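You operate a simulated robot arm through the tools that you are given. There is no shell and no other tool. Be economical: measure what you need, move in short steps, check, and stop when the job is done.

Carry out the task below with a simulated robot arm. There is one attempt and no reset: what you move stays moved.

Task
Set the stop to 60 mm, slide the bright block up to it, clamp it and fit the green pin.
Fine: at the flat vice; the short pin with that cap goes fully into the square opening of the block; leave the other pins.

Only the result counts: the job must be done as asked and must still hold three seconds after the hand-in. Knocking over, shifting, dropping, spilling or breaking anything else fails it. A push-on lid holds only when it is set on centred and level and pressed home; a screw cap is set on level and turned clockwise until tight.

Robot
A 6-joint arm with a two-finger parallel gripper, fixed in place. Base frame: the origin is at the foot of the arm, x ahead of it, y to its left, z up; the work surface is at about z = 0. Lengths are in mm, angles in degrees, forces in N, time in s.
With the tool pointing down near the work surface it reaches from about 160 to 420 mm from the base axis. Its first joint turns from -66.0 to 66.0 degrees. Payload 1.57 kg.
Tool frame: the origin (TCP) lies between the finger pads and is the grasp point; the fingertips stand 30 mm ahead of it; z points along the fingers, y is the line along which they close. The gripper opens to 80 mm. The fingers are 17 mm wide and 12 mm thick; the gripper's body (40 by 82 mm) begins 80 mm behind the TCP.
Orientation is that of the tool frame in the base frame, as a unit quaternion [x, y, z, w]. With the fingers straight down and closing along the base's y, the tool's x points along the base's -x, its y along +y and its z along -z.

Tools
- The arm moves only by the tool servo_tool. Its argument "steps" is one flat list of numbers, 6 for each row, row after row: the shift along the tool's x, y, z in units of 150 mm (1.0 is 150 mm), then the turn, a rotation vector about the tool's x, y, z in units of 60 degrees (1.0 is 60 degrees). In form: [x, y, z, rx, ry, rz, x, y, z, rx, ry, rz, ...]. A call has 1 to 20 rows; each row is the pose to reach, as a shift and turn from the pose commanded when the call began, along the tool's axes at that moment. "gripper" is the closure, from 0 (fully open) to 1 (shut), set as the call begins (left out, the last holds). A call with a number of a shift or a turn outside -1 to 1 is refused whole. Rows are played at 5 a second. More than 50 mm and 8.6 degrees between two rows, or a gripper value outside its range, and nothing of the call is played. Where a pose cannot be reached the arm comes as near as it can. A force on the tool above 40 N (or 10 N above the force at the start of the call, whichever is more), or a blocked arm, ends the call early, and 0.2 s more pass. Each finger travels about 153 mm/s and halts on what it meets, pressing with about 42 N; the grip force reading is that of the motor and also rises with nothing between the fingers. The clock runs only during rows and for 0.2 s after the last one: add rows that repeat a pose to give the fingers time. It gives the time, the measured TCP pose, the force on the tool (base axes), the opening and the grip force at its end, in the units of the frame above (readings bear some noise), with the torque about the TCP (base axes, N m) and any sound that the robot's microphone picked up.
- Cameras (640 x 400 px; columns grow to the right, rows downward): "scene" is fixed at [64.9, -339.4, 424.7]; the picture's right is [0.69, -0.73, 0.00], its down [-0.42, -0.39, -0.82] and it looks along [0.60, 0.56, -0.58] (base axes); focal length 270 px, centre (320, 200). "wrist" rides on the gripper at [72, -7, -122] in the tool frame; the picture's right is [0.09, 1.00, 0.00], its down [-0.84, 0.08, -0.54] and it looks along [-0.54, 0.05, 0.84] (tool axes); focal length 238 px, centre (320, 200). There is no depth. A picture from a camera that has moved, and an enlarged one, comes with that camera's place and axes in the base frame and with its lens.
- capture(camera): a new picture of that camera. No time passes.
- enlarge(camera, box): a new picture of the part [left, top, right, bottom] of that camera's present view, enlarged. No time passes.
- hand_in(): hands the job in; it is judged then, once.

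Go step by step. Nothing tells you positions but the pictures and the camera data: compare them with the known pose of the tool, close in by small moves and look again before you grip or let go. The budget is 120 turns and 84 pictures, counting those below and the enlarged ones. Unless the task says otherwise, let go and move clear before handing in, and close with one line.

The tools are called after "Request:" as name(argument=value, ...) on one line, values as JSON. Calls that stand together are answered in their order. servo_tool: Moves the arm, as the interface text tells. Its arguments: {"type":"object","properties":{"steps":{"type":"array","items":{"type":"number"}},"gripper":{"type":"number"}},"required":["steps"]} The other tools are called the same way: capture (camera) takes a picture; enlarge (camera, box) takes an enlarged picture of a part of a camera's view; hand_in () hands the job in.

At the start:

```text
time_s: 0.0
tcp_pos: [194.6, -122.6, 275.0]
ee_rot: [0.0, 1.0, -0.001, 0.0]
force: [0.1, -0.3, -0.2]
moment: [0.0, 0.01, -0.02]
opening: 80.1
grasp_force: 0.1
```

scene: 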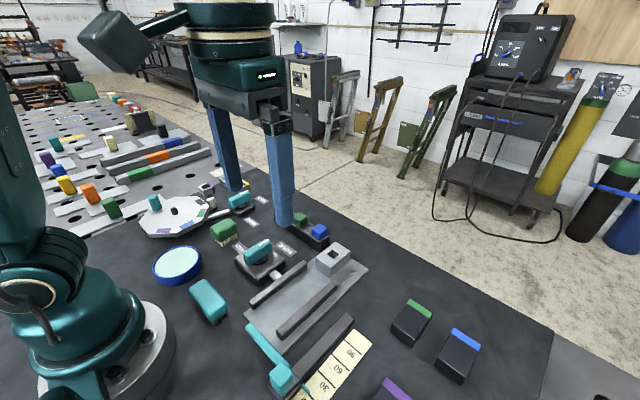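
wrist: 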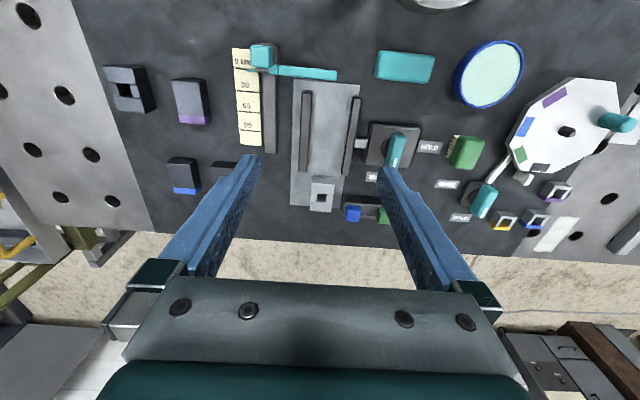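

I see a flat vice with a scale and teal stop slider, a bright block with square opening, pins nearby. I'll enlarge to get details.

Request:
enlarge(camera="scene", box=[200, 180, 400, 400])

Request:
enlarge(camera="wrist", box=[220, 30, 420, 230])

Request:
enlarge(camera="wrist", box=[420, 80, 640, 260])

```text
1.82 times, centred on (300, 290) of scene
camera zoom: at [64.9, -339.4, 424.7], right [0.69, -0.73, 0.0], down [-0.42, -0.39, -0.82], along [0.6, 0.56, -0.58], focal length 491 px, centre (356, 36)
```

zoom: 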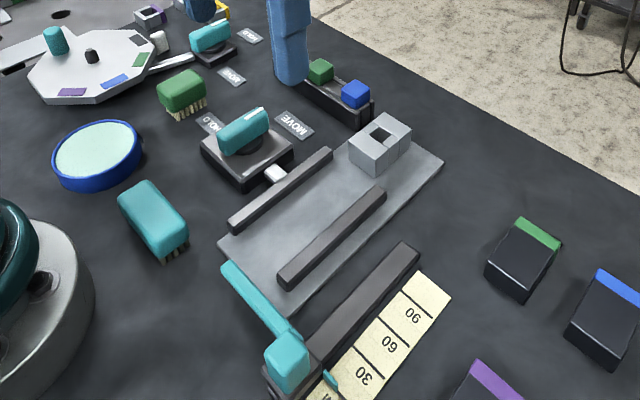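

```text
2.00 times, centred on (320, 130) of wrist
camera zoom: at [121.3, -130.2, 396.4], right [-0.09, 1.0, 0.0], down [0.84, 0.08, 0.54], along [0.54, 0.05, -0.84], focal length 477 px, centre (320, 340)
```

zoom: 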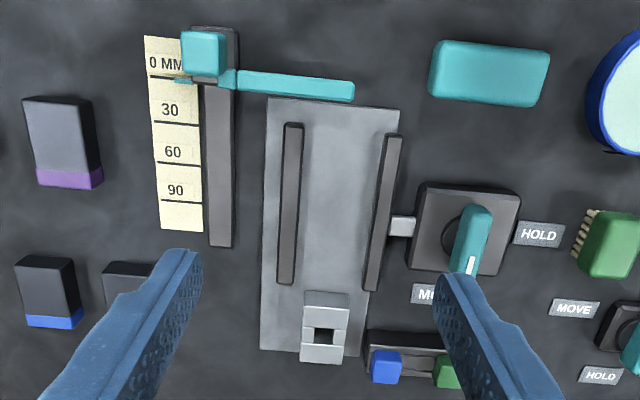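

```text
2.22 times, centred on (530, 170) of wrist
camera zoom: at [121.3, -130.2, 396.4], right [-0.09, 1.0, 0.0], down [0.84, 0.08, 0.54], along [0.54, 0.05, -0.84], focal length 530 px, centre (-147, 267)
```

zoom: 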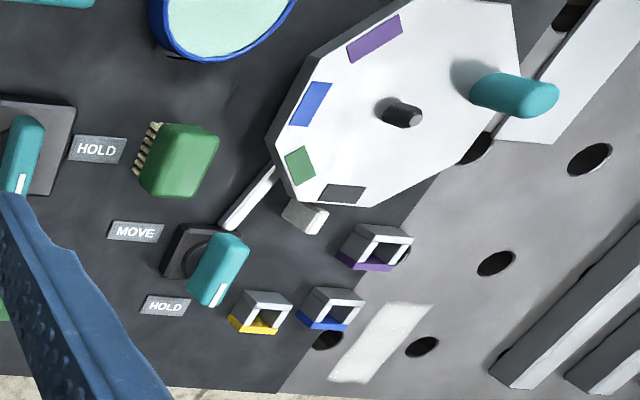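

The stop scale lines are about 30 mm apart, with the pointer at 0. I'll move closer over the block and pin rack to look in detail.

Request:
servo_tool(steps=[-0.08, 0.1, 0.12, 0, 0, 0, -0.16, 0.2, 0.24, 0, 0, 0, -0.236, 0.317, 0.367, 0, 0, 0])

Request:
capture(camera="wrist")

Request:
capture(camera="scene")

```text
time_s: 0.8
tcp_pos: [228.7, -76.3, 220.8]
ee_rot: [-0.001, 1.0, 0.0, 0.0]
force: [0.0, -0.1, -0.4]
moment: [-0.05, 0.01, -0.03]
opening: 80.0
grasp_force: 0.1
```

```text
78 pictures are left
camera wrist: at [157.0, -82.8, 342.9], right [-0.09, 1.0, 0.0], down [0.84, 0.08, 0.54], along [0.54, 0.05, -0.84], focal length 238 px, centre (320, 200)
```

wrist: 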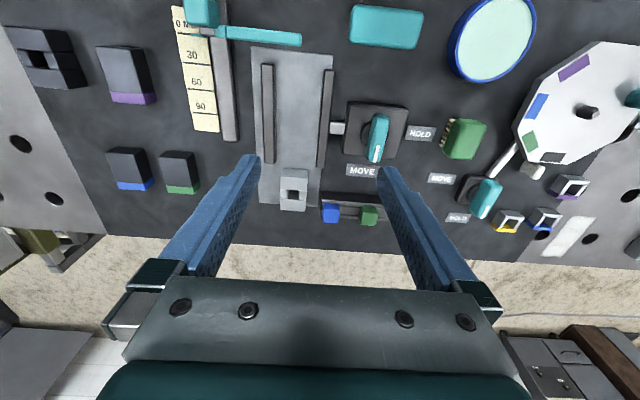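

```text
77 pictures are left
```

scene: 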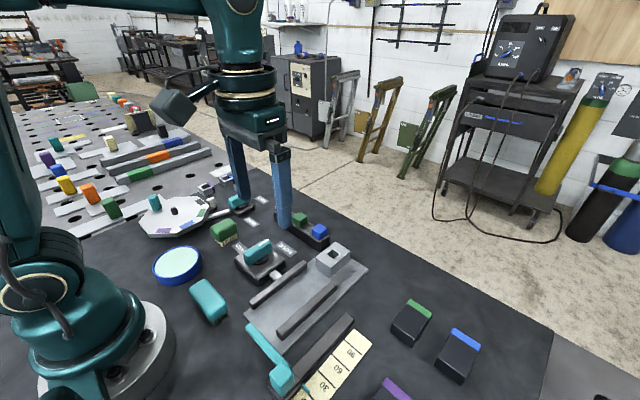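

Request:
enlarge(camera="wrist", box=[240, 130, 400, 230])

Request:
enlarge(camera="scene", box=[230, 200, 390, 300])

Request:
enlarge(camera="wrist", box=[160, 0, 320, 100])

Request:
enlarge(camera="scene", box=[220, 300, 380, 400])

```text
4.00 times, centred on (320, 180) of wrist
camera zoom: at [157.0, -82.8, 342.9], right [-0.09, 1.0, 0.0], down [0.84, 0.08, 0.54], along [0.54, 0.05, -0.84], focal length 953 px, centre (320, 280)
```

zoom: 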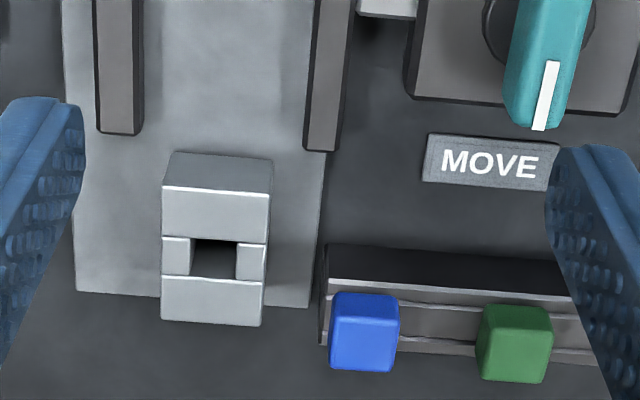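

```text
4.00 times, centred on (310, 250) of scene
camera zoom: at [64.9, -339.4, 424.7], right [0.69, -0.73, 0.0], down [-0.42, -0.39, -0.82], along [0.6, 0.56, -0.58], focal length 1081 px, centre (360, 0)
```

zoom: 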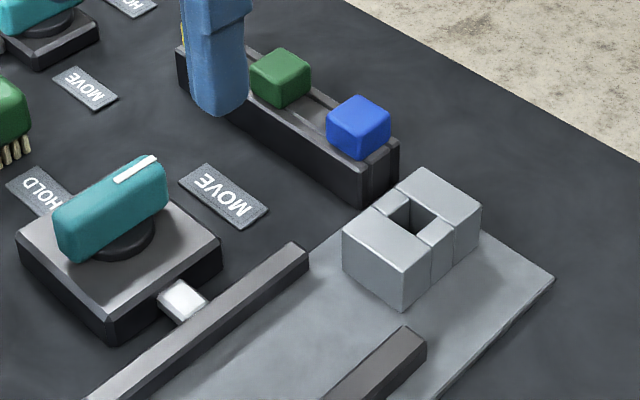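

```text
4.00 times, centred on (240, 50) of wrist
camera zoom: at [157.0, -82.8, 342.9], right [-0.09, 1.0, 0.0], down [0.84, 0.08, 0.54], along [0.54, 0.05, -0.84], focal length 953 px, centre (640, 800)
```

zoom: 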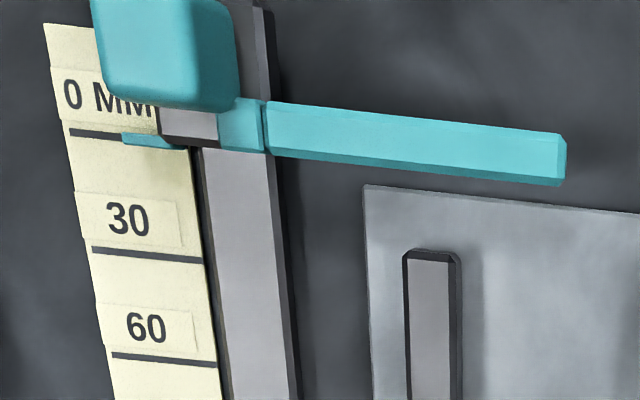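

```text
4.00 times, centred on (300, 350) of scene
camera zoom: at [64.9, -339.4, 424.7], right [0.69, -0.73, 0.0], down [-0.42, -0.39, -0.82], along [0.6, 0.56, -0.58], focal length 1081 px, centre (400, -400)
```

zoom: 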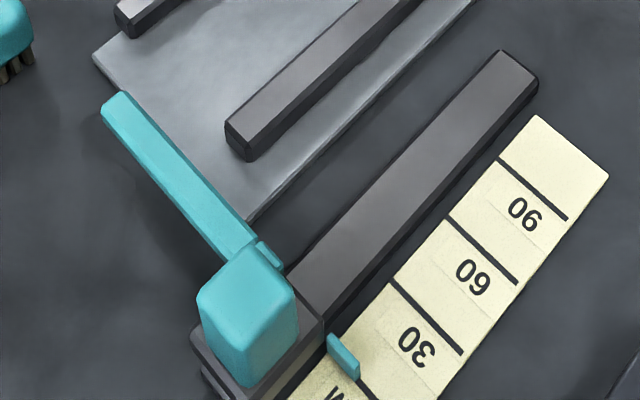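

I'll move over the stop slider to see it from behind.

Request:
servo_tool(steps=[0.165, -0.232, 0.03, 0, 0, 0, 0.33, -0.464, 0.06, 0, 0, 0, 0.495, -0.695, 0.1, 0, 0, 0, 0.66, -0.927, 0.133, 0, 0, 0, 0.66, -0.927, 0.133, 0, 0, 0])

Request:
capture(camera="wrist")

Request:
capture(camera="scene")

```text
time_s: 2.0
tcp_pos: [129.5, -213.3, 199.9]
ee_rot: [-0.001, 1.0, 0.001, 0.0]
force: [0.1, -0.4, 0.7]
moment: [0.02, 0.01, 0.03]
opening: 80.1
grasp_force: 0.1
```

```text
72 pictures are left
camera wrist: at [57.1, -220.8, 321.8], right [-0.09, 1.0, 0.0], down [0.84, 0.08, 0.54], along [0.54, 0.05, -0.84], focal length 238 px, centre (320, 200)
```

wrist: 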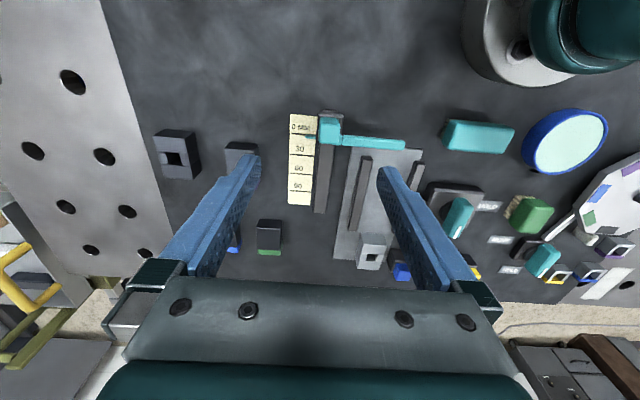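

```text
71 pictures are left
```

scene: 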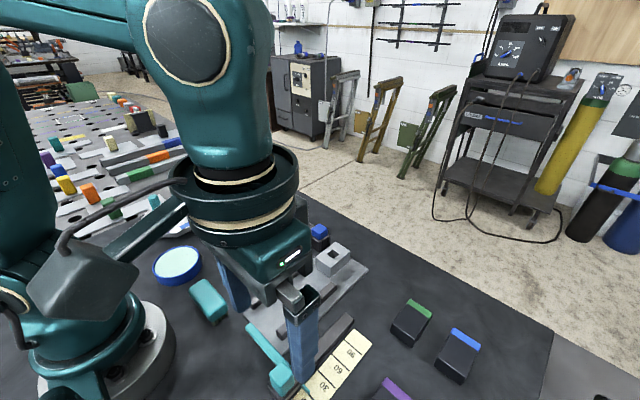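

Request:
enlarge(camera="wrist", box=[280, 100, 420, 210])

Request:
enlarge(camera="scene", box=[240, 320, 360, 400])

```text
3.64 times, centred on (350, 155) of wrist
camera zoom: at [57.1, -220.8, 321.8], right [-0.09, 1.0, 0.0], down [0.84, 0.08, 0.54], along [0.54, 0.05, -0.84], focal length 867 px, centre (211, 364)
```

zoom: 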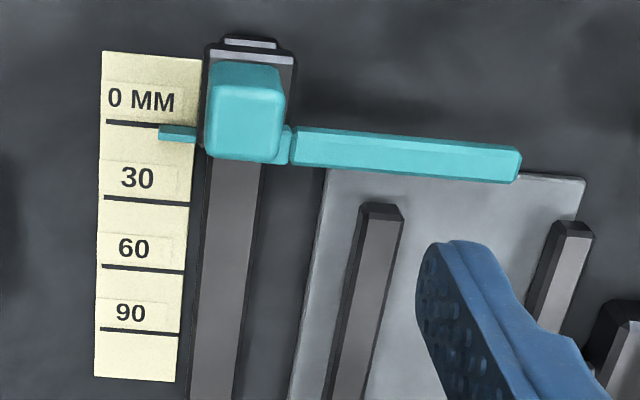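

```text
5.00 times, centred on (300, 360) of scene
camera zoom: at [64.9, -339.5, 424.7], right [0.69, -0.73, 0.0], down [-0.42, -0.39, -0.82], along [0.6, 0.56, -0.58], focal length 1351 px, centre (420, -600)
```

zoom: 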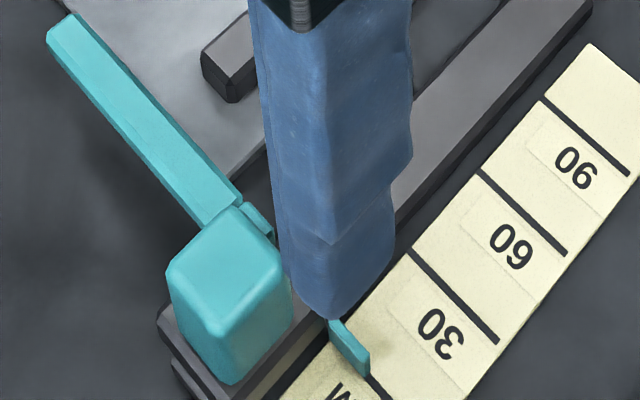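

The knob of the stop sits at about (138, -202) with its top near z 58; the stop arm is lower (z about 35) and its far face matches the pointer. I'll descend to just above it and check.

Request:
servo_tool(steps=[-0.043, 0.075, 0.23, 0, 0, 0, -0.043, 0.075, 0.46, 0, 0, 0, -0.043, 0.075, 0.7, 0, 0, 0, -0.043, 0.075, 0.7, 0, 0, 0])

Request:
capture(camera="wrist")

Request:
enlarge(camera="scene", box=[220, 280, 380, 400])

```text
time_s: 3.0
tcp_pos: [137.1, -206.0, 94.6]
ee_rot: [-0.001, 1.0, 0.0, 0.0]
force: [-0.4, -0.2, 0.8]
moment: [0.03, -0.01, 0.0]
opening: 80.0
grasp_force: 0.1
```

```text
68 pictures are left
camera wrist: at [64.6, -212.7, 216.2], right [-0.09, 1.0, 0.0], down [0.84, 0.08, 0.54], along [0.54, 0.05, -0.84], focal length 238 px, centre (320, 200)
```

wrist: 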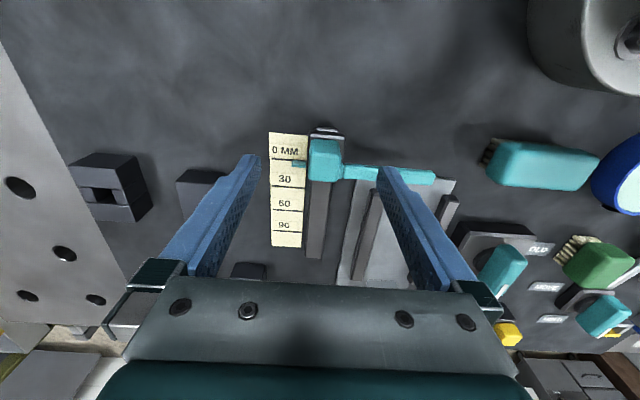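

```text
3.33 times, centred on (300, 340) of scene
camera zoom: at [64.9, -339.4, 424.7], right [0.69, -0.73, 0.0], down [-0.42, -0.39, -0.82], along [0.6, 0.56, -0.58], focal length 901 px, centre (387, -267)
```

zoom: 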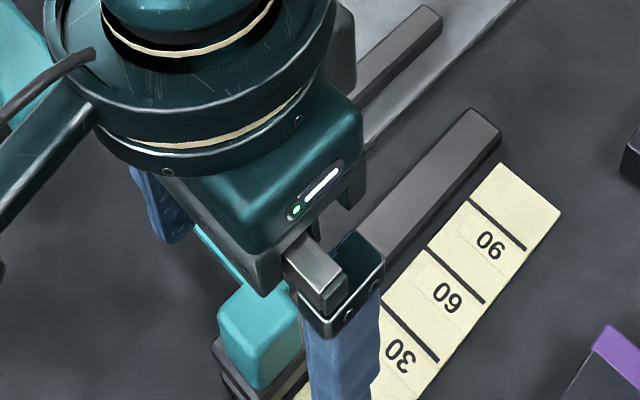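

Request:
enlarge(camera="wrist", box=[240, 110, 400, 210])

```text
4.00 times, centred on (320, 160) of wrist
camera zoom: at [64.6, -212.7, 216.2], right [-0.09, 1.0, 0.0], down [0.84, 0.08, 0.54], along [0.54, 0.05, -0.84], focal length 953 px, centre (320, 360)
```

zoom: 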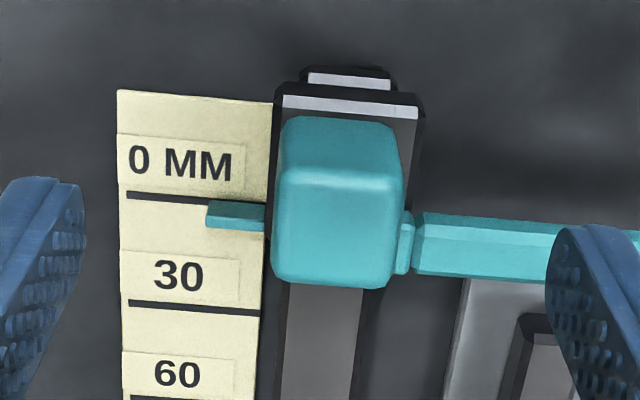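

Knob centre is at about (138, -203); I shift 2.5 mm in y, lower to z 70 and then close on it.

Request:
servo_tool(steps=[0, 0.018, 0.08, 0, 0, 0, 0, 0.018, 0.163, 0, 0, 0, 0, 0.018, 0.163, 0, 0, 0])

Request:
servo_tool(steps=[0, 0, 0, 0, 0, 0, 0, 0, 0, 0, 0, 0, 0, 0, 0, 0, 0, 0], gripper=0.9)

Request:
capture(camera="wrist")

```text
time_s: 3.8
tcp_pos: [137.7, -202.4, 70.4]
ee_rot: [-0.001, 1.0, 0.0, 0.0]
force: [0.1, 0.8, 0.4]
moment: [0.04, -0.03, -0.03]
opening: 79.9
grasp_force: 0.0
```

```text
time_s: 4.6
tcp_pos: [136.8, -202.9, 69.3]
ee_rot: [0.001, 1.0, 0.0, 0.0]
force: [2.6, 5.1, -1.8]
moment: [0.07, -0.09, -0.04]
opening: 23.5
grasp_force: 35.2
```

```text
65 pictures are left
camera wrist: at [64.7, -209.5, 192.1], right [-0.09, 1.0, 0.0], down [0.84, 0.08, 0.54], along [0.54, 0.05, -0.84], focal length 238 px, centre (320, 200)
```

wrist: 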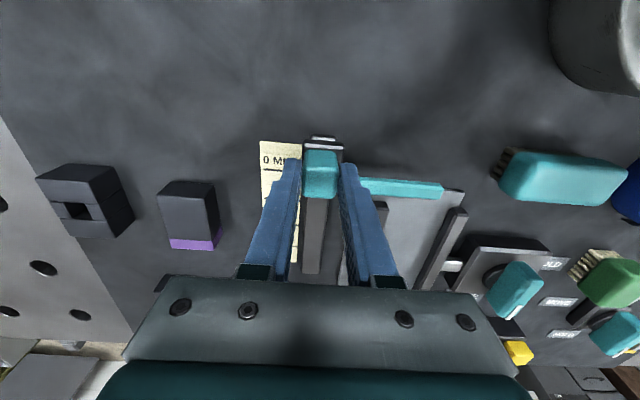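

Gripped at 23.5 mm. Now sliding it 58 mm along +x, then checking.

Request:
servo_tool(steps=[-0.05, 0, 0, 0, 0, 0, -0.1, 0, 0, 0, 0, 0, -0.15, 0, 0, 0, 0, 0, -0.2, 0, 0, 0, 0, 0, -0.25, 0, 0, 0, 0, 0, -0.3, 0, 0, 0, 0, 0, -0.35, 0, 0, 0, 0, 0, -0.387, 0, 0, 0, 0, 0, -0.387, 0, 0, 0, 0, 0])

Request:
enlarge(camera="wrist", box=[240, 80, 400, 220])

Request:
enlarge(camera="scene", box=[220, 260, 380, 400])

```text
time_s: 6.6
tcp_pos: [196.3, -202.0, 70.6]
ee_rot: [-0.001, 1.0, -0.004, 0.003]
force: [1.2, -29.4, 0.0]
moment: [-0.17, 0.06, -0.45]
opening: 23.7
grasp_force: 35.9
```

```text
2.86 times, centred on (320, 150) of wrist
camera zoom: at [124.0, -208.4, 192.1], right [-0.1, 1.0, -0.01], down [0.83, 0.08, 0.55], along [0.54, 0.05, -0.84], focal length 681 px, centre (320, 343)
```

zoom: 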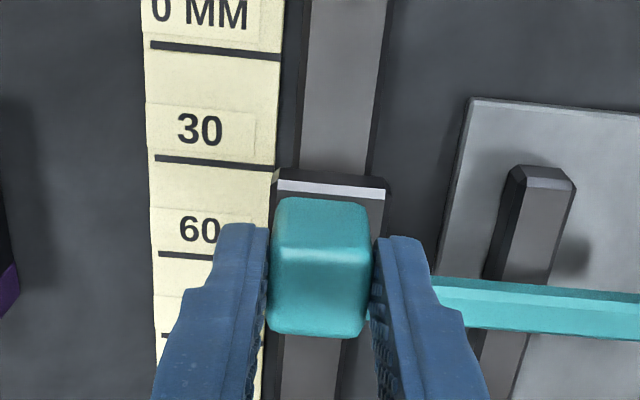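

```text
2.86 times, centred on (300, 330) of scene
camera zoom: at [64.9, -339.4, 424.7], right [0.69, -0.73, 0.0], down [-0.42, -0.39, -0.82], along [0.6, 0.56, -0.58], focal length 772 px, centre (377, -171)
```

zoom: 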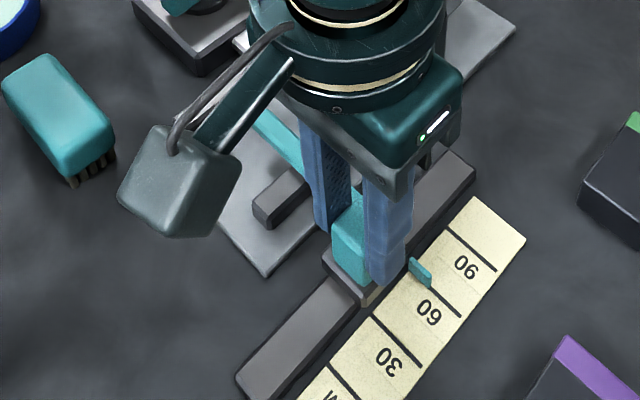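

A sideways force suggests the rail runs slightly towards -y, so I ease by 1.5 mm, open and look at the pointer.

Request:
servo_tool(steps=[0, -0.01, 0, 0, 0, 0, 0, -0.01, 0, 0, 0, 0])

Request:
servo_tool(steps=[0, 0, 0, 0, 0, 0, 0, 0, 0, 0, 0, 0, 0, 0, 0, 0, 0, 0], gripper=0)

Request:
enlarge(camera="wrist", box=[260, 80, 360, 180])

Request:
enlarge(camera="scene", box=[280, 310, 380, 400])

```text
time_s: 7.2
tcp_pos: [197.0, -202.5, 70.5]
ee_rot: [0.0, 1.0, -0.001, 0.002]
force: [2.0, -12.2, 20.5]
moment: [-0.2, -0.57, 0.01]
opening: 23.6
grasp_force: 35.9
```

```text
time_s: 8.0
tcp_pos: [196.1, -201.7, 69.7]
ee_rot: [0.001, 1.0, 0.0, 0.0]
force: [0.3, 0.4, -0.5]
moment: [0.0, -0.02, 0.0]
opening: 80.1
grasp_force: 0.0
```

```text
4.00 times, centred on (310, 130) of wrist
camera zoom: at [123.4, -208.9, 191.5], right [-0.09, 1.0, 0.0], down [0.84, 0.08, 0.54], along [0.54, 0.05, -0.84], focal length 953 px, centre (360, 480)
```

zoom: 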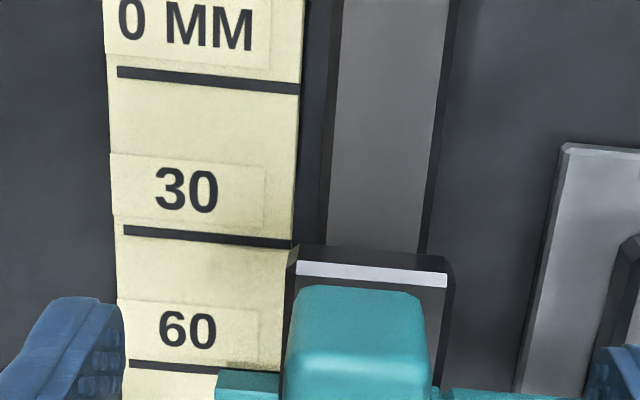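

```text
4.44 times, centred on (330, 355) of scene
camera zoom: at [64.9, -339.4, 424.7], right [0.69, -0.73, 0.0], down [-0.42, -0.39, -0.82], along [0.6, 0.56, -0.58], focal length 1201 px, centre (276, -489)
```

zoom: 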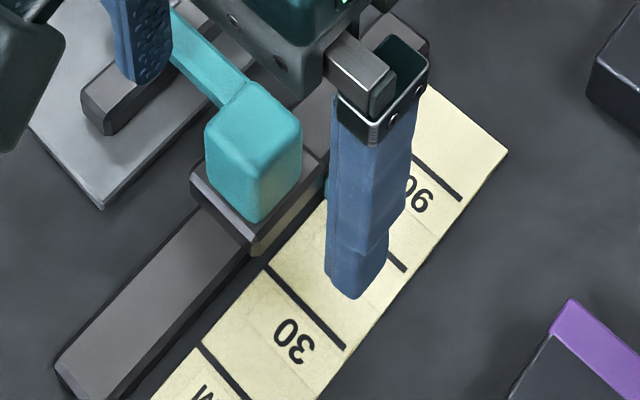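

I'll lift and place the camera straight above the pointer so the reading has no parallax.

Request:
servo_tool(steps=[0, 0, -0.3, 0, 0, 0, -0.1, 0, -0.6, 0, 0, 0, -0.35, 0, -0.8, 0, 0, 0, -0.62, 0, -0.867, 0, 0, 0, -0.62, 0, -0.867, 0, 0, 0])

Request:
capture(camera="wrist")

Request:
enlarge(camera="wrist", box=[260, 0, 380, 90])

Request:
enlarge(camera="scene", box=[220, 280, 380, 400])

```text
time_s: 9.2
tcp_pos: [287.0, -198.0, 199.4]
ee_rot: [0.0, 1.0, 0.0, -0.001]
force: [0.6, -0.5, 0.0]
moment: [0.01, -0.01, -0.02]
opening: 79.7
grasp_force: 0.0
```

```text
60 pictures are left
camera wrist: at [214.8, -206.8, 320.7], right [-0.09, 1.0, 0.0], down [0.84, 0.08, 0.54], along [0.54, 0.05, -0.84], focal length 238 px, centre (320, 200)
```

wrist: 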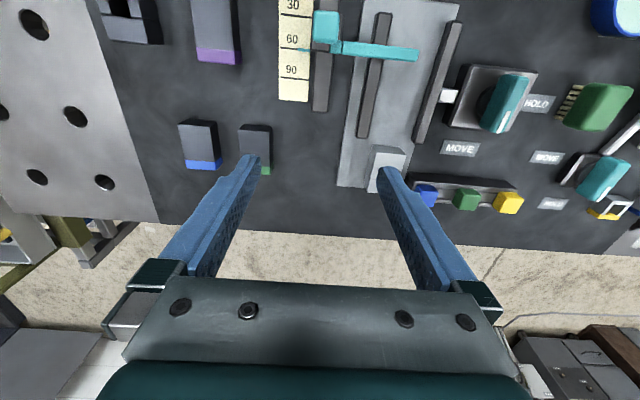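

```text
4.44 times, centred on (320, 45) of wrist
camera zoom: at [214.8, -206.8, 320.7], right [-0.09, 1.0, 0.0], down [0.84, 0.08, 0.54], along [0.54, 0.05, -0.84], focal length 1059 px, centre (320, 889)
```

zoom: 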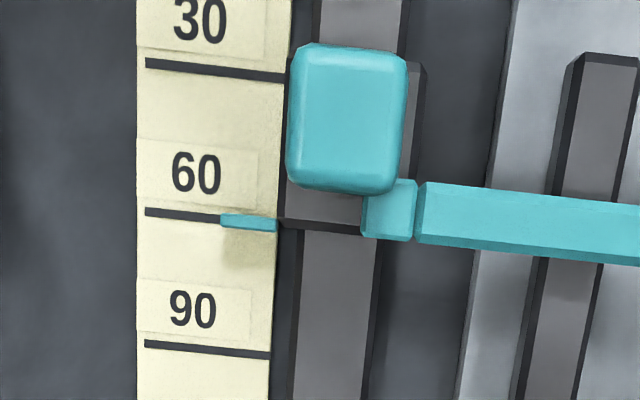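

```text
3.33 times, centred on (300, 340) of scene
camera zoom: at [64.9, -339.4, 424.7], right [0.69, -0.73, 0.0], down [-0.42, -0.39, -0.82], along [0.6, 0.56, -0.58], focal length 901 px, centre (387, -267)
```

zoom: 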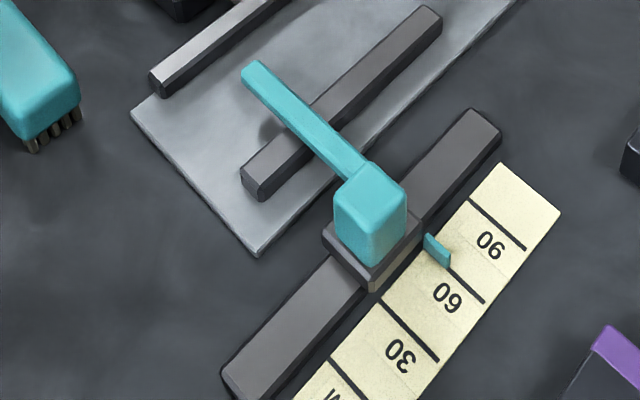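

The pointer now sits exactly on the 60 line. Next I look at the block and jaws from nearer.

Request:
servo_tool(steps=[-0.03, 0.2, 0.09, 0, 0, 0, -0.06, 0.41, 0.18, 0, 0, 0, -0.087, 0.62, 0.267, 0, 0, 0, -0.087, 0.62, 0.267, 0, 0, 0])

Request:
capture(camera="wrist")

Request:
enlarge(camera="wrist", box=[240, 20, 440, 180])

Request:
enlarge(camera="scene", box=[230, 220, 390, 340])

```text
time_s: 10.2
tcp_pos: [300.7, -106.5, 156.3]
ee_rot: [0.0, 1.0, 0.0, 0.0]
force: [0.1, -0.6, -0.6]
moment: [-0.03, -0.01, 0.01]
opening: 80.1
grasp_force: 0.0
```

```text
57 pictures are left
camera wrist: at [229.2, -113.8, 279.2], right [-0.09, 1.0, 0.0], down [0.84, 0.08, 0.54], along [0.54, 0.05, -0.84], focal length 238 px, centre (320, 200)
```

wrist: 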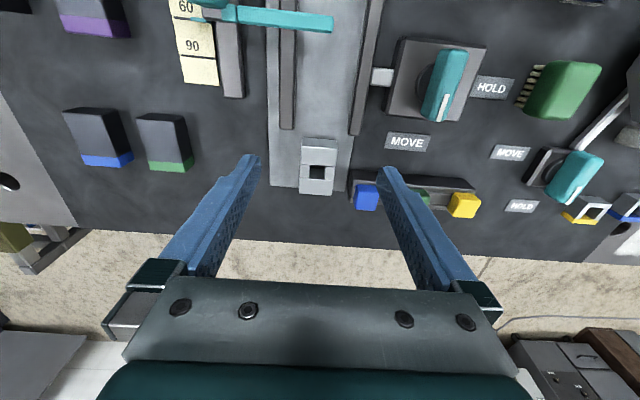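

```text
2.50 times, centred on (340, 100) of wrist
camera zoom: at [229.2, -113.8, 279.2], right [-0.09, 1.0, 0.0], down [0.84, 0.08, 0.54], along [0.54, 0.05, -0.84], focal length 596 px, centre (270, 450)
```

zoom: 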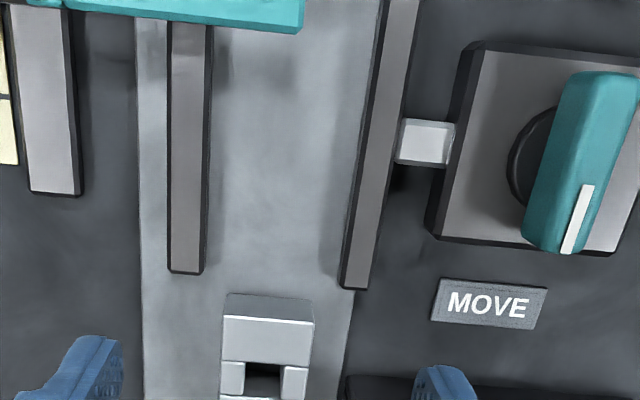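

```text
3.33 times, centred on (310, 280) of scene
camera zoom: at [64.9, -339.4, 424.7], right [0.69, -0.73, 0.0], down [-0.42, -0.39, -0.82], along [0.6, 0.56, -0.58], focal length 901 px, centre (353, -67)
```

zoom: 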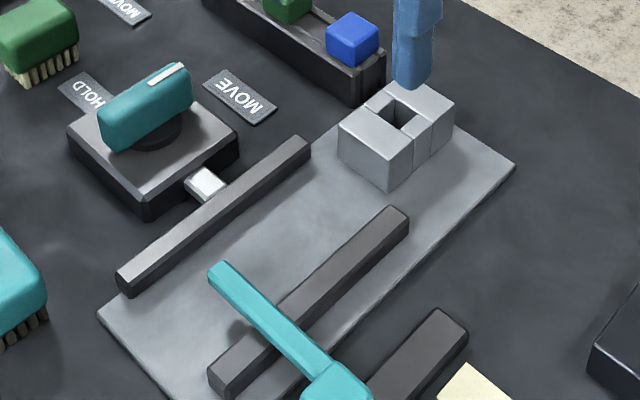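

The block (40 × 60 mm, top z about 33) lies at about (350, -106); the jaw gap is y -136 to -76. I'll first grip it lightly across y and shift it nearer the fixed jaw, then push it in. Moving above it now.

Request:
servo_tool(steps=[-0.14, 0, 0.2, 0, 0, 0, -0.275, 0, 0.4, 0, 0, 0, -0.275, 0, 0.51, 0, 0, 0, -0.275, 0, 0.51, 0, 0, 0], gripper=0.25)

Request:
capture(camera="wrist")

Request:
enlarge(camera="scene", box=[250, 180, 410, 300])

```text
time_s: 11.2
tcp_pos: [343.7, -108.6, 84.0]
ee_rot: [0.0, 1.0, 0.0, 0.0]
force: [0.6, -0.2, -0.4]
moment: [0.01, 0.0, 0.06]
opening: 59.7
grasp_force: 0.1
```

```text
54 pictures are left
camera wrist: at [270.1, -116.1, 204.6], right [-0.09, 1.0, 0.0], down [0.84, 0.08, 0.54], along [0.54, 0.05, -0.84], focal length 238 px, centre (320, 200)
```

wrist: 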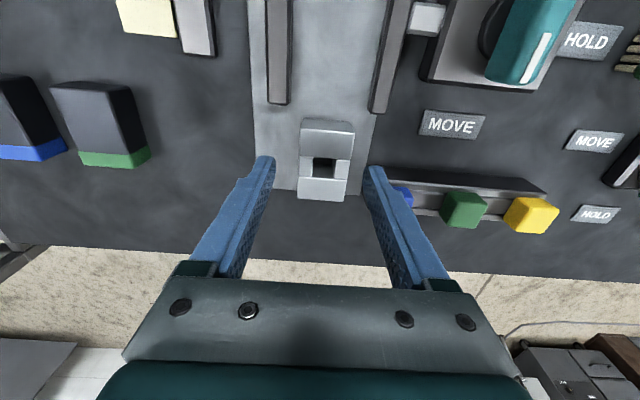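

```text
3.33 times, centred on (330, 240) of scene
camera zoom: at [64.9, -339.4, 424.7], right [0.69, -0.73, 0.0], down [-0.42, -0.39, -0.82], along [0.6, 0.56, -0.58], focal length 901 px, centre (287, 67)
```

zoom: 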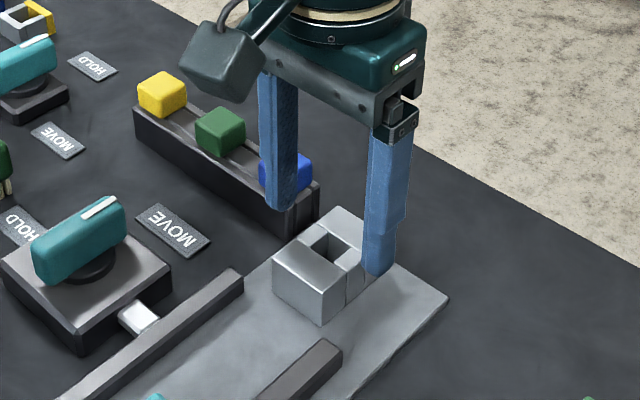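

Clearances to the rack look fine. Lower beside the block and close gently.

Request:
servo_tool(steps=[0, 0.008, 0.09, 0, 0, 0, 0, 0.01, 0.18, 0, 0, 0, 0, 0.01, 0.26, 0, 0, 0, 0, 0.01, 0.26, 0, 0, 0])

Request:
servo_tool(steps=[0, 0, 0, 0, 0, 0, 0, 0, 0, 0, 0, 0, 0, 0, 0, 0, 0, 0], gripper=0.52)

Request:
capture(camera="wrist")

```text
time_s: 12.2
tcp_pos: [342.9, -108.1, 46.4]
ee_rot: [0.001, 1.0, 0.0, 0.0]
force: [0.0, -0.2, 0.1]
moment: [0.0, 0.0, 0.0]
opening: 60.1
grasp_force: 0.1
```

```text
time_s: 13.0
tcp_pos: [342.9, -107.8, 45.0]
ee_rot: [0.001, 1.0, 0.0, 0.0]
force: [0.9, 1.4, 0.2]
moment: [0.07, -0.03, 0.01]
opening: 40.0
grasp_force: 41.9
```

```text
52 pictures are left
camera wrist: at [270.1, -114.8, 166.9], right [-0.09, 1.0, 0.0], down [0.84, 0.08, 0.54], along [0.54, 0.05, -0.84], focal length 238 px, centre (320, 200)
```

wrist: 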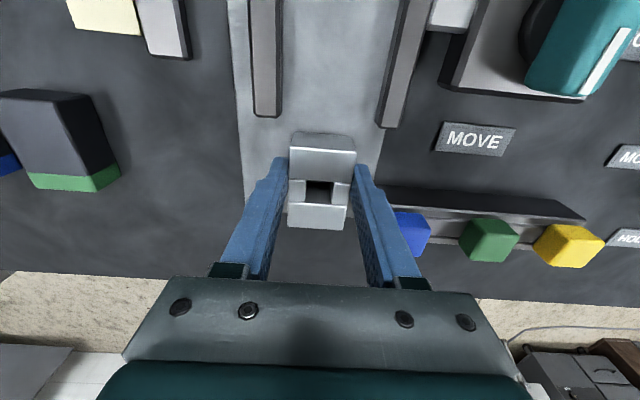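

Gripped at 40.0 mm. Shift the block 6 mm towards the fixed jaw, and pull it 15 mm towards the jaws while held (fingers remain outside the jaw ends).

Request:
servo_tool(steps=[0, -0.02, 0, 0, 0, 0, 0, -0.04, 0, 0, 0, 0, 0, -0.04, 0, 0, 0, 0])

Request:
enlarge(camera="wrist", box=[220, 60, 420, 240])

```text
time_s: 13.8
tcp_pos: [341.9, -113.4, 46.5]
ee_rot: [0.0, 1.0, 0.0, 0.0]
force: [-0.3, 0.8, 0.2]
moment: [0.02, 0.06, 0.0]
opening: 39.7
grasp_force: 42.1
```

```text
2.22 times, centred on (320, 150) of wrist
camera zoom: at [269.2, -121.3, 167.3], right [-0.09, 1.0, 0.0], down [0.84, 0.08, 0.54], along [0.54, 0.05, -0.84], focal length 530 px, centre (320, 311)
```

zoom: 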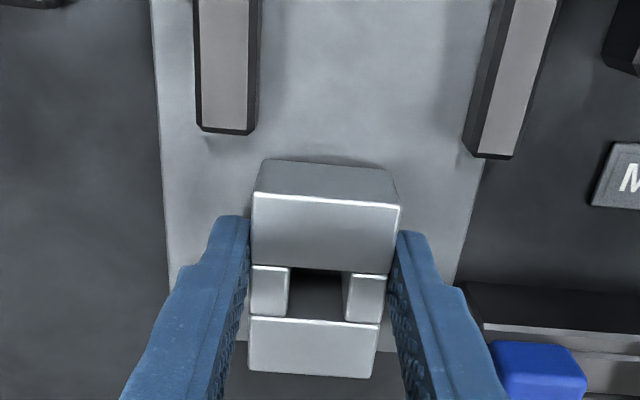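

Request:
servo_tool(steps=[0.03, 0, 0, 0, 0, 0, 0.06, 0, 0, 0, 0, 0, 0.09, 0, 0, 0, 0, 0, 0.12, 0, 0, 0, 0, 0, 0.12, 0, 0, 0, 0, 0])

Request:
enlarge(camera="wrist", box=[220, 60, 420, 240])

```text
time_s: 15.0
tcp_pos: [323.9, -113.5, 45.2]
ee_rot: [0.0, 1.0, 0.0, -0.001]
force: [-0.3, -0.4, -0.4]
moment: [0.0, 0.04, -0.03]
opening: 39.7
grasp_force: 42.1
```

```text
2.22 times, centred on (320, 150) of wrist
camera zoom: at [251.1, -120.4, 167.2], right [-0.09, 1.0, 0.0], down [0.84, 0.08, 0.54], along [0.54, 0.05, -0.84], focal length 530 px, centre (320, 311)
```

zoom: 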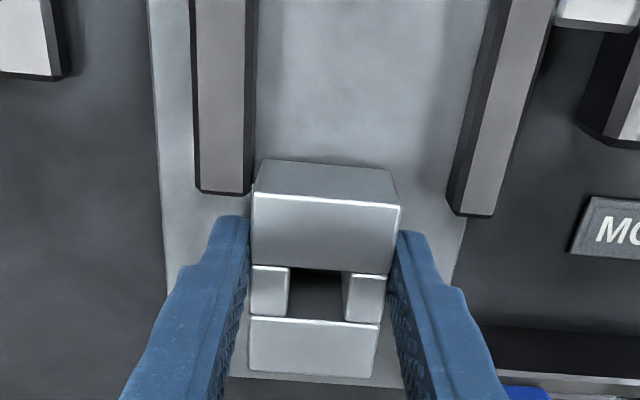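

Block is entering between the jaws with clearance. Release, rise and move behind it, with fingers nearly closed as a two-point pusher.

Request:
servo_tool(steps=[0, 0, 0, 0, 0, 0, 0, 0, 0, 0, 0, 0, 0, 0, -0.1, 0, 0, 0, 0, 0, -0.3, 0, 0, 0], gripper=0.27)

Request:
servo_tool(steps=[-0.12, 0, 0, 0, 0, 0, -0.24, 0, 0, 0, 0, 0, -0.37, 0, 0, 0, 0, 0, -0.37, 0, 0, 0, 0, 0], gripper=0.82)

Request:
capture(camera="wrist")

Request:
enlarge(camera="scene", box=[250, 180, 410, 300])

```text
time_s: 16.0
tcp_pos: [324.8, -113.0, 91.1]
ee_rot: [0.0, 1.0, 0.0, 0.0]
force: [0.7, -0.4, 0.6]
moment: [0.04, 0.03, 0.0]
opening: 58.4
grasp_force: 0.0
```

```text
time_s: 17.0
tcp_pos: [381.1, -112.8, 90.1]
ee_rot: [-0.001, 1.0, 0.0, -0.001]
force: [0.2, -0.2, 0.5]
moment: [0.02, 0.02, -0.01]
opening: 14.5
grasp_force: 0.1
```

```text
49 pictures are left
camera wrist: at [308.4, -120.3, 212.1], right [-0.09, 1.0, 0.0], down [0.84, 0.08, 0.54], along [0.54, 0.05, -0.84], focal length 238 px, centre (320, 200)
```

wrist: 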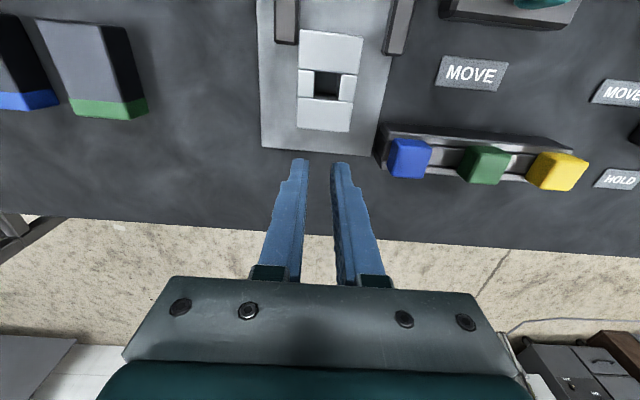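

```text
3.33 times, centred on (330, 240) of scene
camera zoom: at [64.9, -339.4, 424.7], right [0.69, -0.73, 0.0], down [-0.42, -0.39, -0.82], along [0.6, 0.56, -0.58], focal length 901 px, centre (287, 67)
```

zoom: 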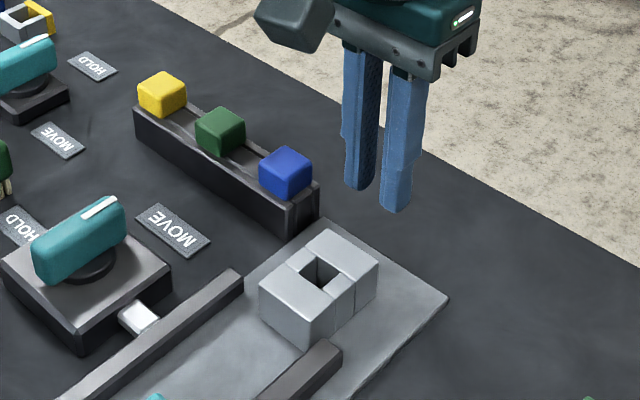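

Fingers are behind the block, clear of it and the rack. Lower and push along -x about 80 mm, leaving a margin before the stop.

Request:
servo_tool(steps=[0, 0, 0.1, 0, 0, 0, 0, 0, 0.2, 0, 0, 0, 0, 0, 0.3, 0, 0, 0, 0, 0, 0.3, 0, 0, 0])

Request:
servo_tool(steps=[0.04, 0, 0, 0, 0, 0, 0.08, 0, 0, 0, 0, 0, 0.12, 0, 0, 0, 0, 0, 0.16, 0, 0, 0, 0, 0, 0.2, 0, 0, 0, 0, 0, 0.24, 0, 0, 0, 0, 0, 0.28, 0, 0, 0, 0, 0, 0.32, 0, 0, 0, 0, 0, 0.36, 0, 0, 0, 0, 0, 0.4, 0, 0, 0, 0, 0, 0.44, 0, 0, 0, 0, 0, 0.48, 0, 0, 0, 0, 0, 0.52, 0, 0, 0, 0, 0, 0.55, 0, 0, 0, 0, 0, 0.55, 0, 0, 0, 0, 0])

Request:
capture(camera="wrist")

Request:
enlarge(camera="scene", box=[220, 240, 380, 360])

```text
time_s: 18.0
tcp_pos: [380.0, -114.7, 46.4]
ee_rot: [0.0, 1.0, 0.0, 0.0]
force: [0.6, 0.7, 1.2]
moment: [0.0, 0.0, 0.01]
opening: 14.3
grasp_force: 0.3
```

```text
time_s: 21.2
tcp_pos: [298.7, -113.9, 44.5]
ee_rot: [0.001, 1.0, 0.0, 0.001]
force: [1.9, 1.0, 1.2]
moment: [-0.04, 0.02, 0.02]
opening: 14.3
grasp_force: 0.2
```

```text
47 pictures are left
camera wrist: at [225.3, -120.6, 166.4], right [-0.09, 1.0, 0.0], down [0.84, 0.08, 0.54], along [0.54, 0.05, -0.84], focal length 238 px, centre (320, 200)
```

wrist: 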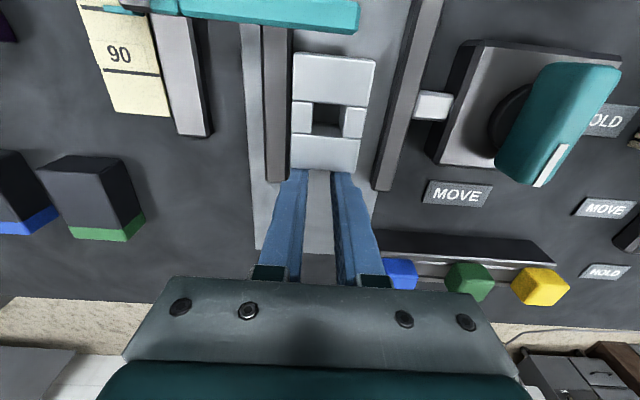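

```text
3.33 times, centred on (300, 300) of scene
camera zoom: at [64.9, -339.4, 424.7], right [0.69, -0.73, 0.0], down [-0.42, -0.39, -0.82], along [0.6, 0.56, -0.58], focal length 901 px, centre (387, -133)
```

zoom: 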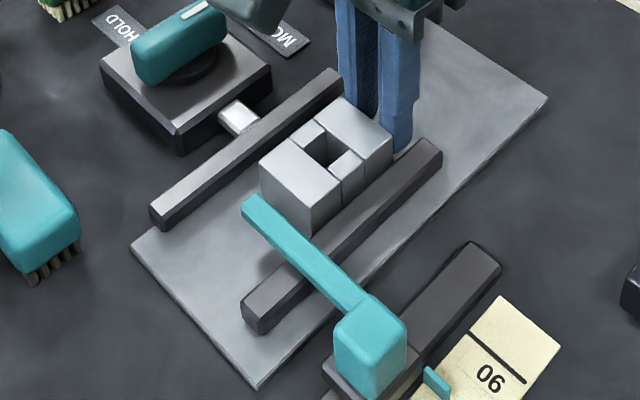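

Block is well aligned, around 12 mm short. Push 8 mm more and look.

Request:
servo_tool(steps=[0.015, 0, 0, 0, 0, 0, 0.03, 0, 0, 0, 0, 0, 0.045, 0, 0, 0, 0, 0, 0.055, 0, 0, 0, 0, 0, 0.055, 0, 0, 0, 0, 0])

Request:
enlarge(camera="wrist", box=[240, 0, 400, 120])

Request:
enlarge(camera="scene", box=[250, 270, 350, 350])

```text
time_s: 22.4
tcp_pos: [287.3, -114.4, 44.4]
ee_rot: [0.001, 1.0, 0.0, 0.001]
force: [2.9, 0.4, -1.1]
moment: [-0.01, -0.06, -0.01]
opening: 14.6
grasp_force: 0.1
```

```text
3.33 times, centred on (320, 60) of wrist
camera zoom: at [215.8, -121.0, 166.4], right [-0.09, 1.0, 0.0], down [0.84, 0.08, 0.54], along [0.54, 0.05, -0.84], focal length 794 px, centre (320, 667)
```

zoom: 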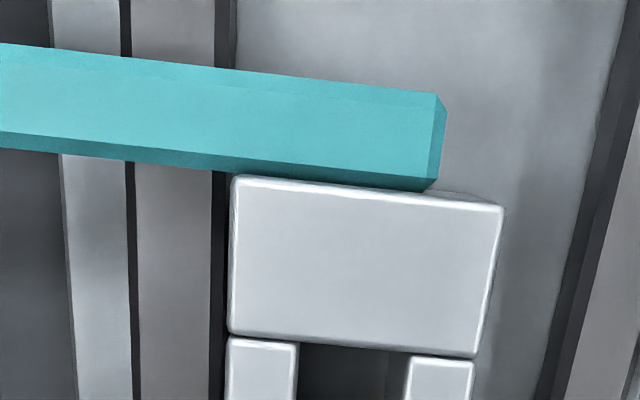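

```text
5.00 times, centred on (300, 310) of scene
camera zoom: at [64.9, -339.4, 424.7], right [0.69, -0.73, 0.0], down [-0.42, -0.39, -0.82], along [0.6, 0.56, -0.58], focal length 1351 px, centre (420, -350)
```

zoom: 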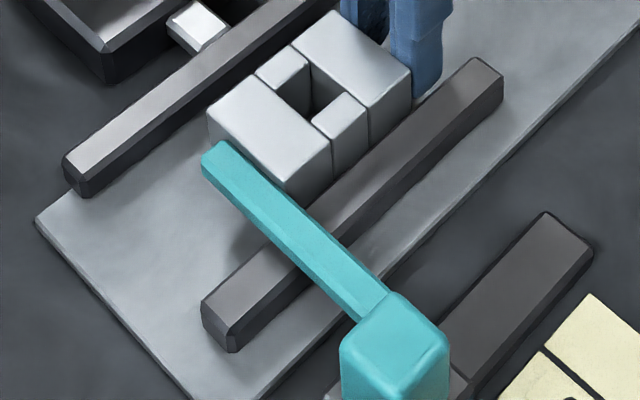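

Practically at the stop. I nudge in sub-millimetre steps and watch the force.

Request:
servo_tool(steps=[0.005, 0, 0, 0, 0, 0, 0.005, 0, 0, 0, 0, 0])

Request:
servo_tool(steps=[0.005, 0, 0, 0, 0, 0, 0.005, 0, 0, 0, 0, 0])

Request:
enlarge(camera="wrist", box=[240, 0, 400, 120])

```text
time_s: 23.0
tcp_pos: [288.3, -114.0, 44.9]
ee_rot: [-0.001, 1.0, 0.0, 0.0]
force: [7.4, -1.3, -2.2]
moment: [-0.04, -0.11, 0.07]
opening: 14.9
grasp_force: 0.1
```

```text
time_s: 23.6
tcp_pos: [286.7, -113.9, 44.7]
ee_rot: [-0.001, 1.0, -0.001, 0.002]
force: [8.6, -2.0, -3.2]
moment: [-0.05, -0.19, 0.05]
opening: 14.8
grasp_force: 0.0
```

```text
3.33 times, centred on (320, 60) of wrist
camera zoom: at [214.5, -120.7, 166.6], right [-0.09, 1.0, 0.0], down [0.84, 0.08, 0.54], along [0.54, 0.05, -0.84], focal length 794 px, centre (320, 667)
```

zoom: 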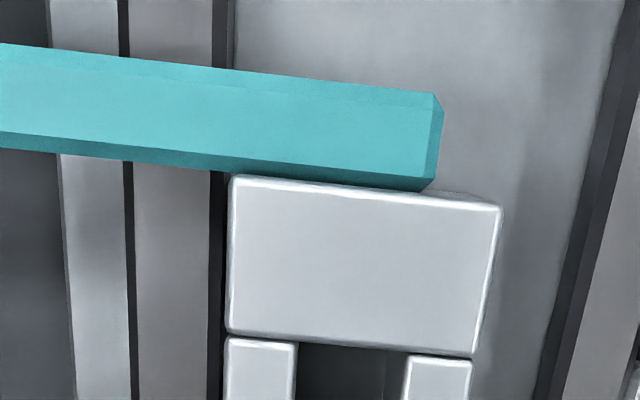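

Request:
enlarge(camera="wrist", box=[60, 0, 180, 80])

```text
5.00 times, centred on (120, 40) of wrist
camera zoom: at [214.5, -120.7, 166.6], right [-0.09, 1.0, 0.0], down [0.84, 0.08, 0.54], along [0.54, 0.05, -0.84], focal length 1192 px, centre (1320, 1000)
```

zoom: 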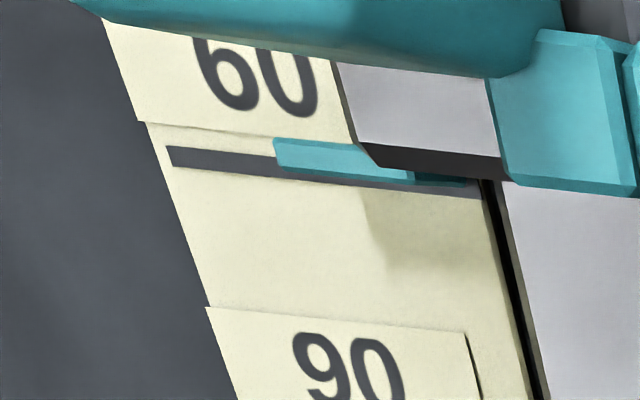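

Contact was made, but the pointer now looks about 1 mm short of 60. I'll back off, rise, and re-measure from straight above.

Request:
servo_tool(steps=[-0.06, 0, 0, 0, 0, 0, -0.06, 0, -0.25, 0, 0, 0, -0.06, 0, -0.55, 0, 0, 0, -0.06, -0.2, -0.8, 0, 0, 0, -0.03, -0.4, -1.0, 0, 0, 0, -0.03, -0.57, -1.0, 0, 0, 0, -0.03, -0.57, -1.0, 0, 0, 0], gripper=0)

Request:
enlarge(camera="wrist", box=[240, 0, 440, 100])

Request:
enlarge(camera="wrist", box=[260, 0, 340, 80])

```text
time_s: 24.0
tcp_pos: [289.1, -105.4, 45.8]
ee_rot: [0.002, 1.0, 0.01, -0.008]
force: [-0.3, 37.6, 17.3]
moment: [0.74, -0.06, 0.19]
opening: 37.6
grasp_force: 0.0
stopped in row 1: the force on the tool passed its limit at 56 N (the readings are from after the stop); the commanded pose is now the measured one
```

```text
3.20 times, centred on (340, 50) of wrist
camera zoom: at [218.0, -115.2, 167.8], right [-0.09, 1.0, 0.02], down [0.85, 0.06, 0.53], along [0.53, 0.06, -0.85], focal length 763 px, centre (256, 680)
```

zoom: 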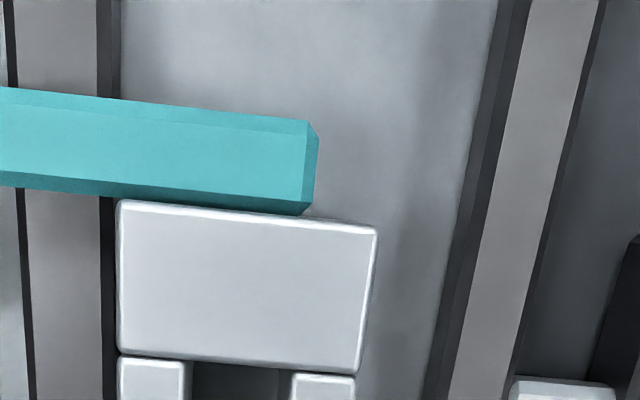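

```text
5.00 times, centred on (300, 40) of wrist
camera zoom: at [218.0, -115.2, 167.8], right [-0.09, 1.0, 0.02], down [0.85, 0.06, 0.53], along [0.53, 0.06, -0.85], focal length 1192 px, centre (420, 1000)
```

zoom: 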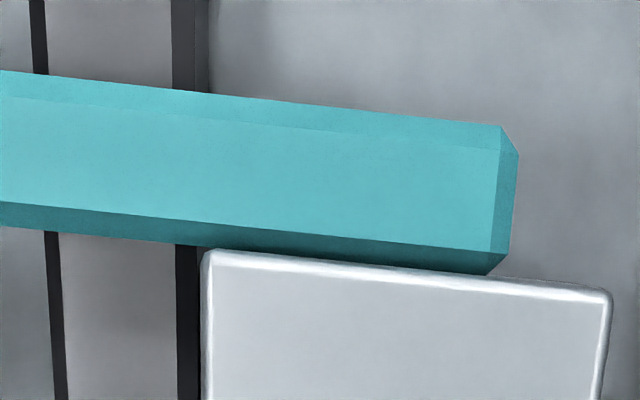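

I opened the fingers too early and one pressed on the fixed jaw; closing them again before withdrawing.

Request:
servo_tool(steps=[0, 0, 0, 0, 0, 0, 0, 0, 0, 0, 0, 0], gripper=0.82)

Request:
capture(camera="wrist")

```text
time_s: 24.6
tcp_pos: [288.2, -109.0, 45.2]
ee_rot: [0.002, 1.0, 0.005, -0.007]
force: [6.1, -2.4, -0.1]
moment: [-0.05, -0.21, 0.1]
opening: 16.5
grasp_force: 1.5
```

```text
39 pictures are left
camera wrist: at [218.2, -117.9, 167.6], right [-0.09, 1.0, 0.01], down [0.84, 0.07, 0.53], along [0.53, 0.06, -0.85], focal length 238 px, centre (320, 200)
```

wrist: 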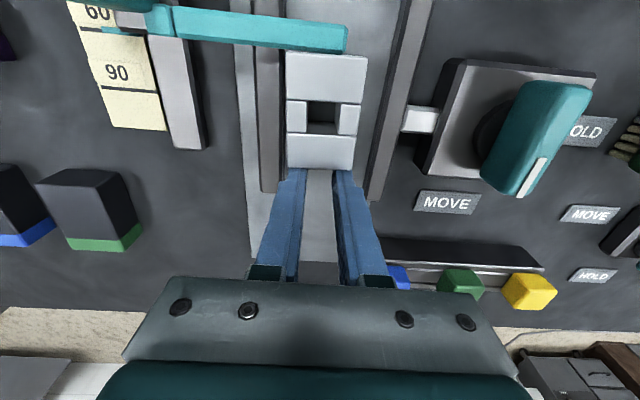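

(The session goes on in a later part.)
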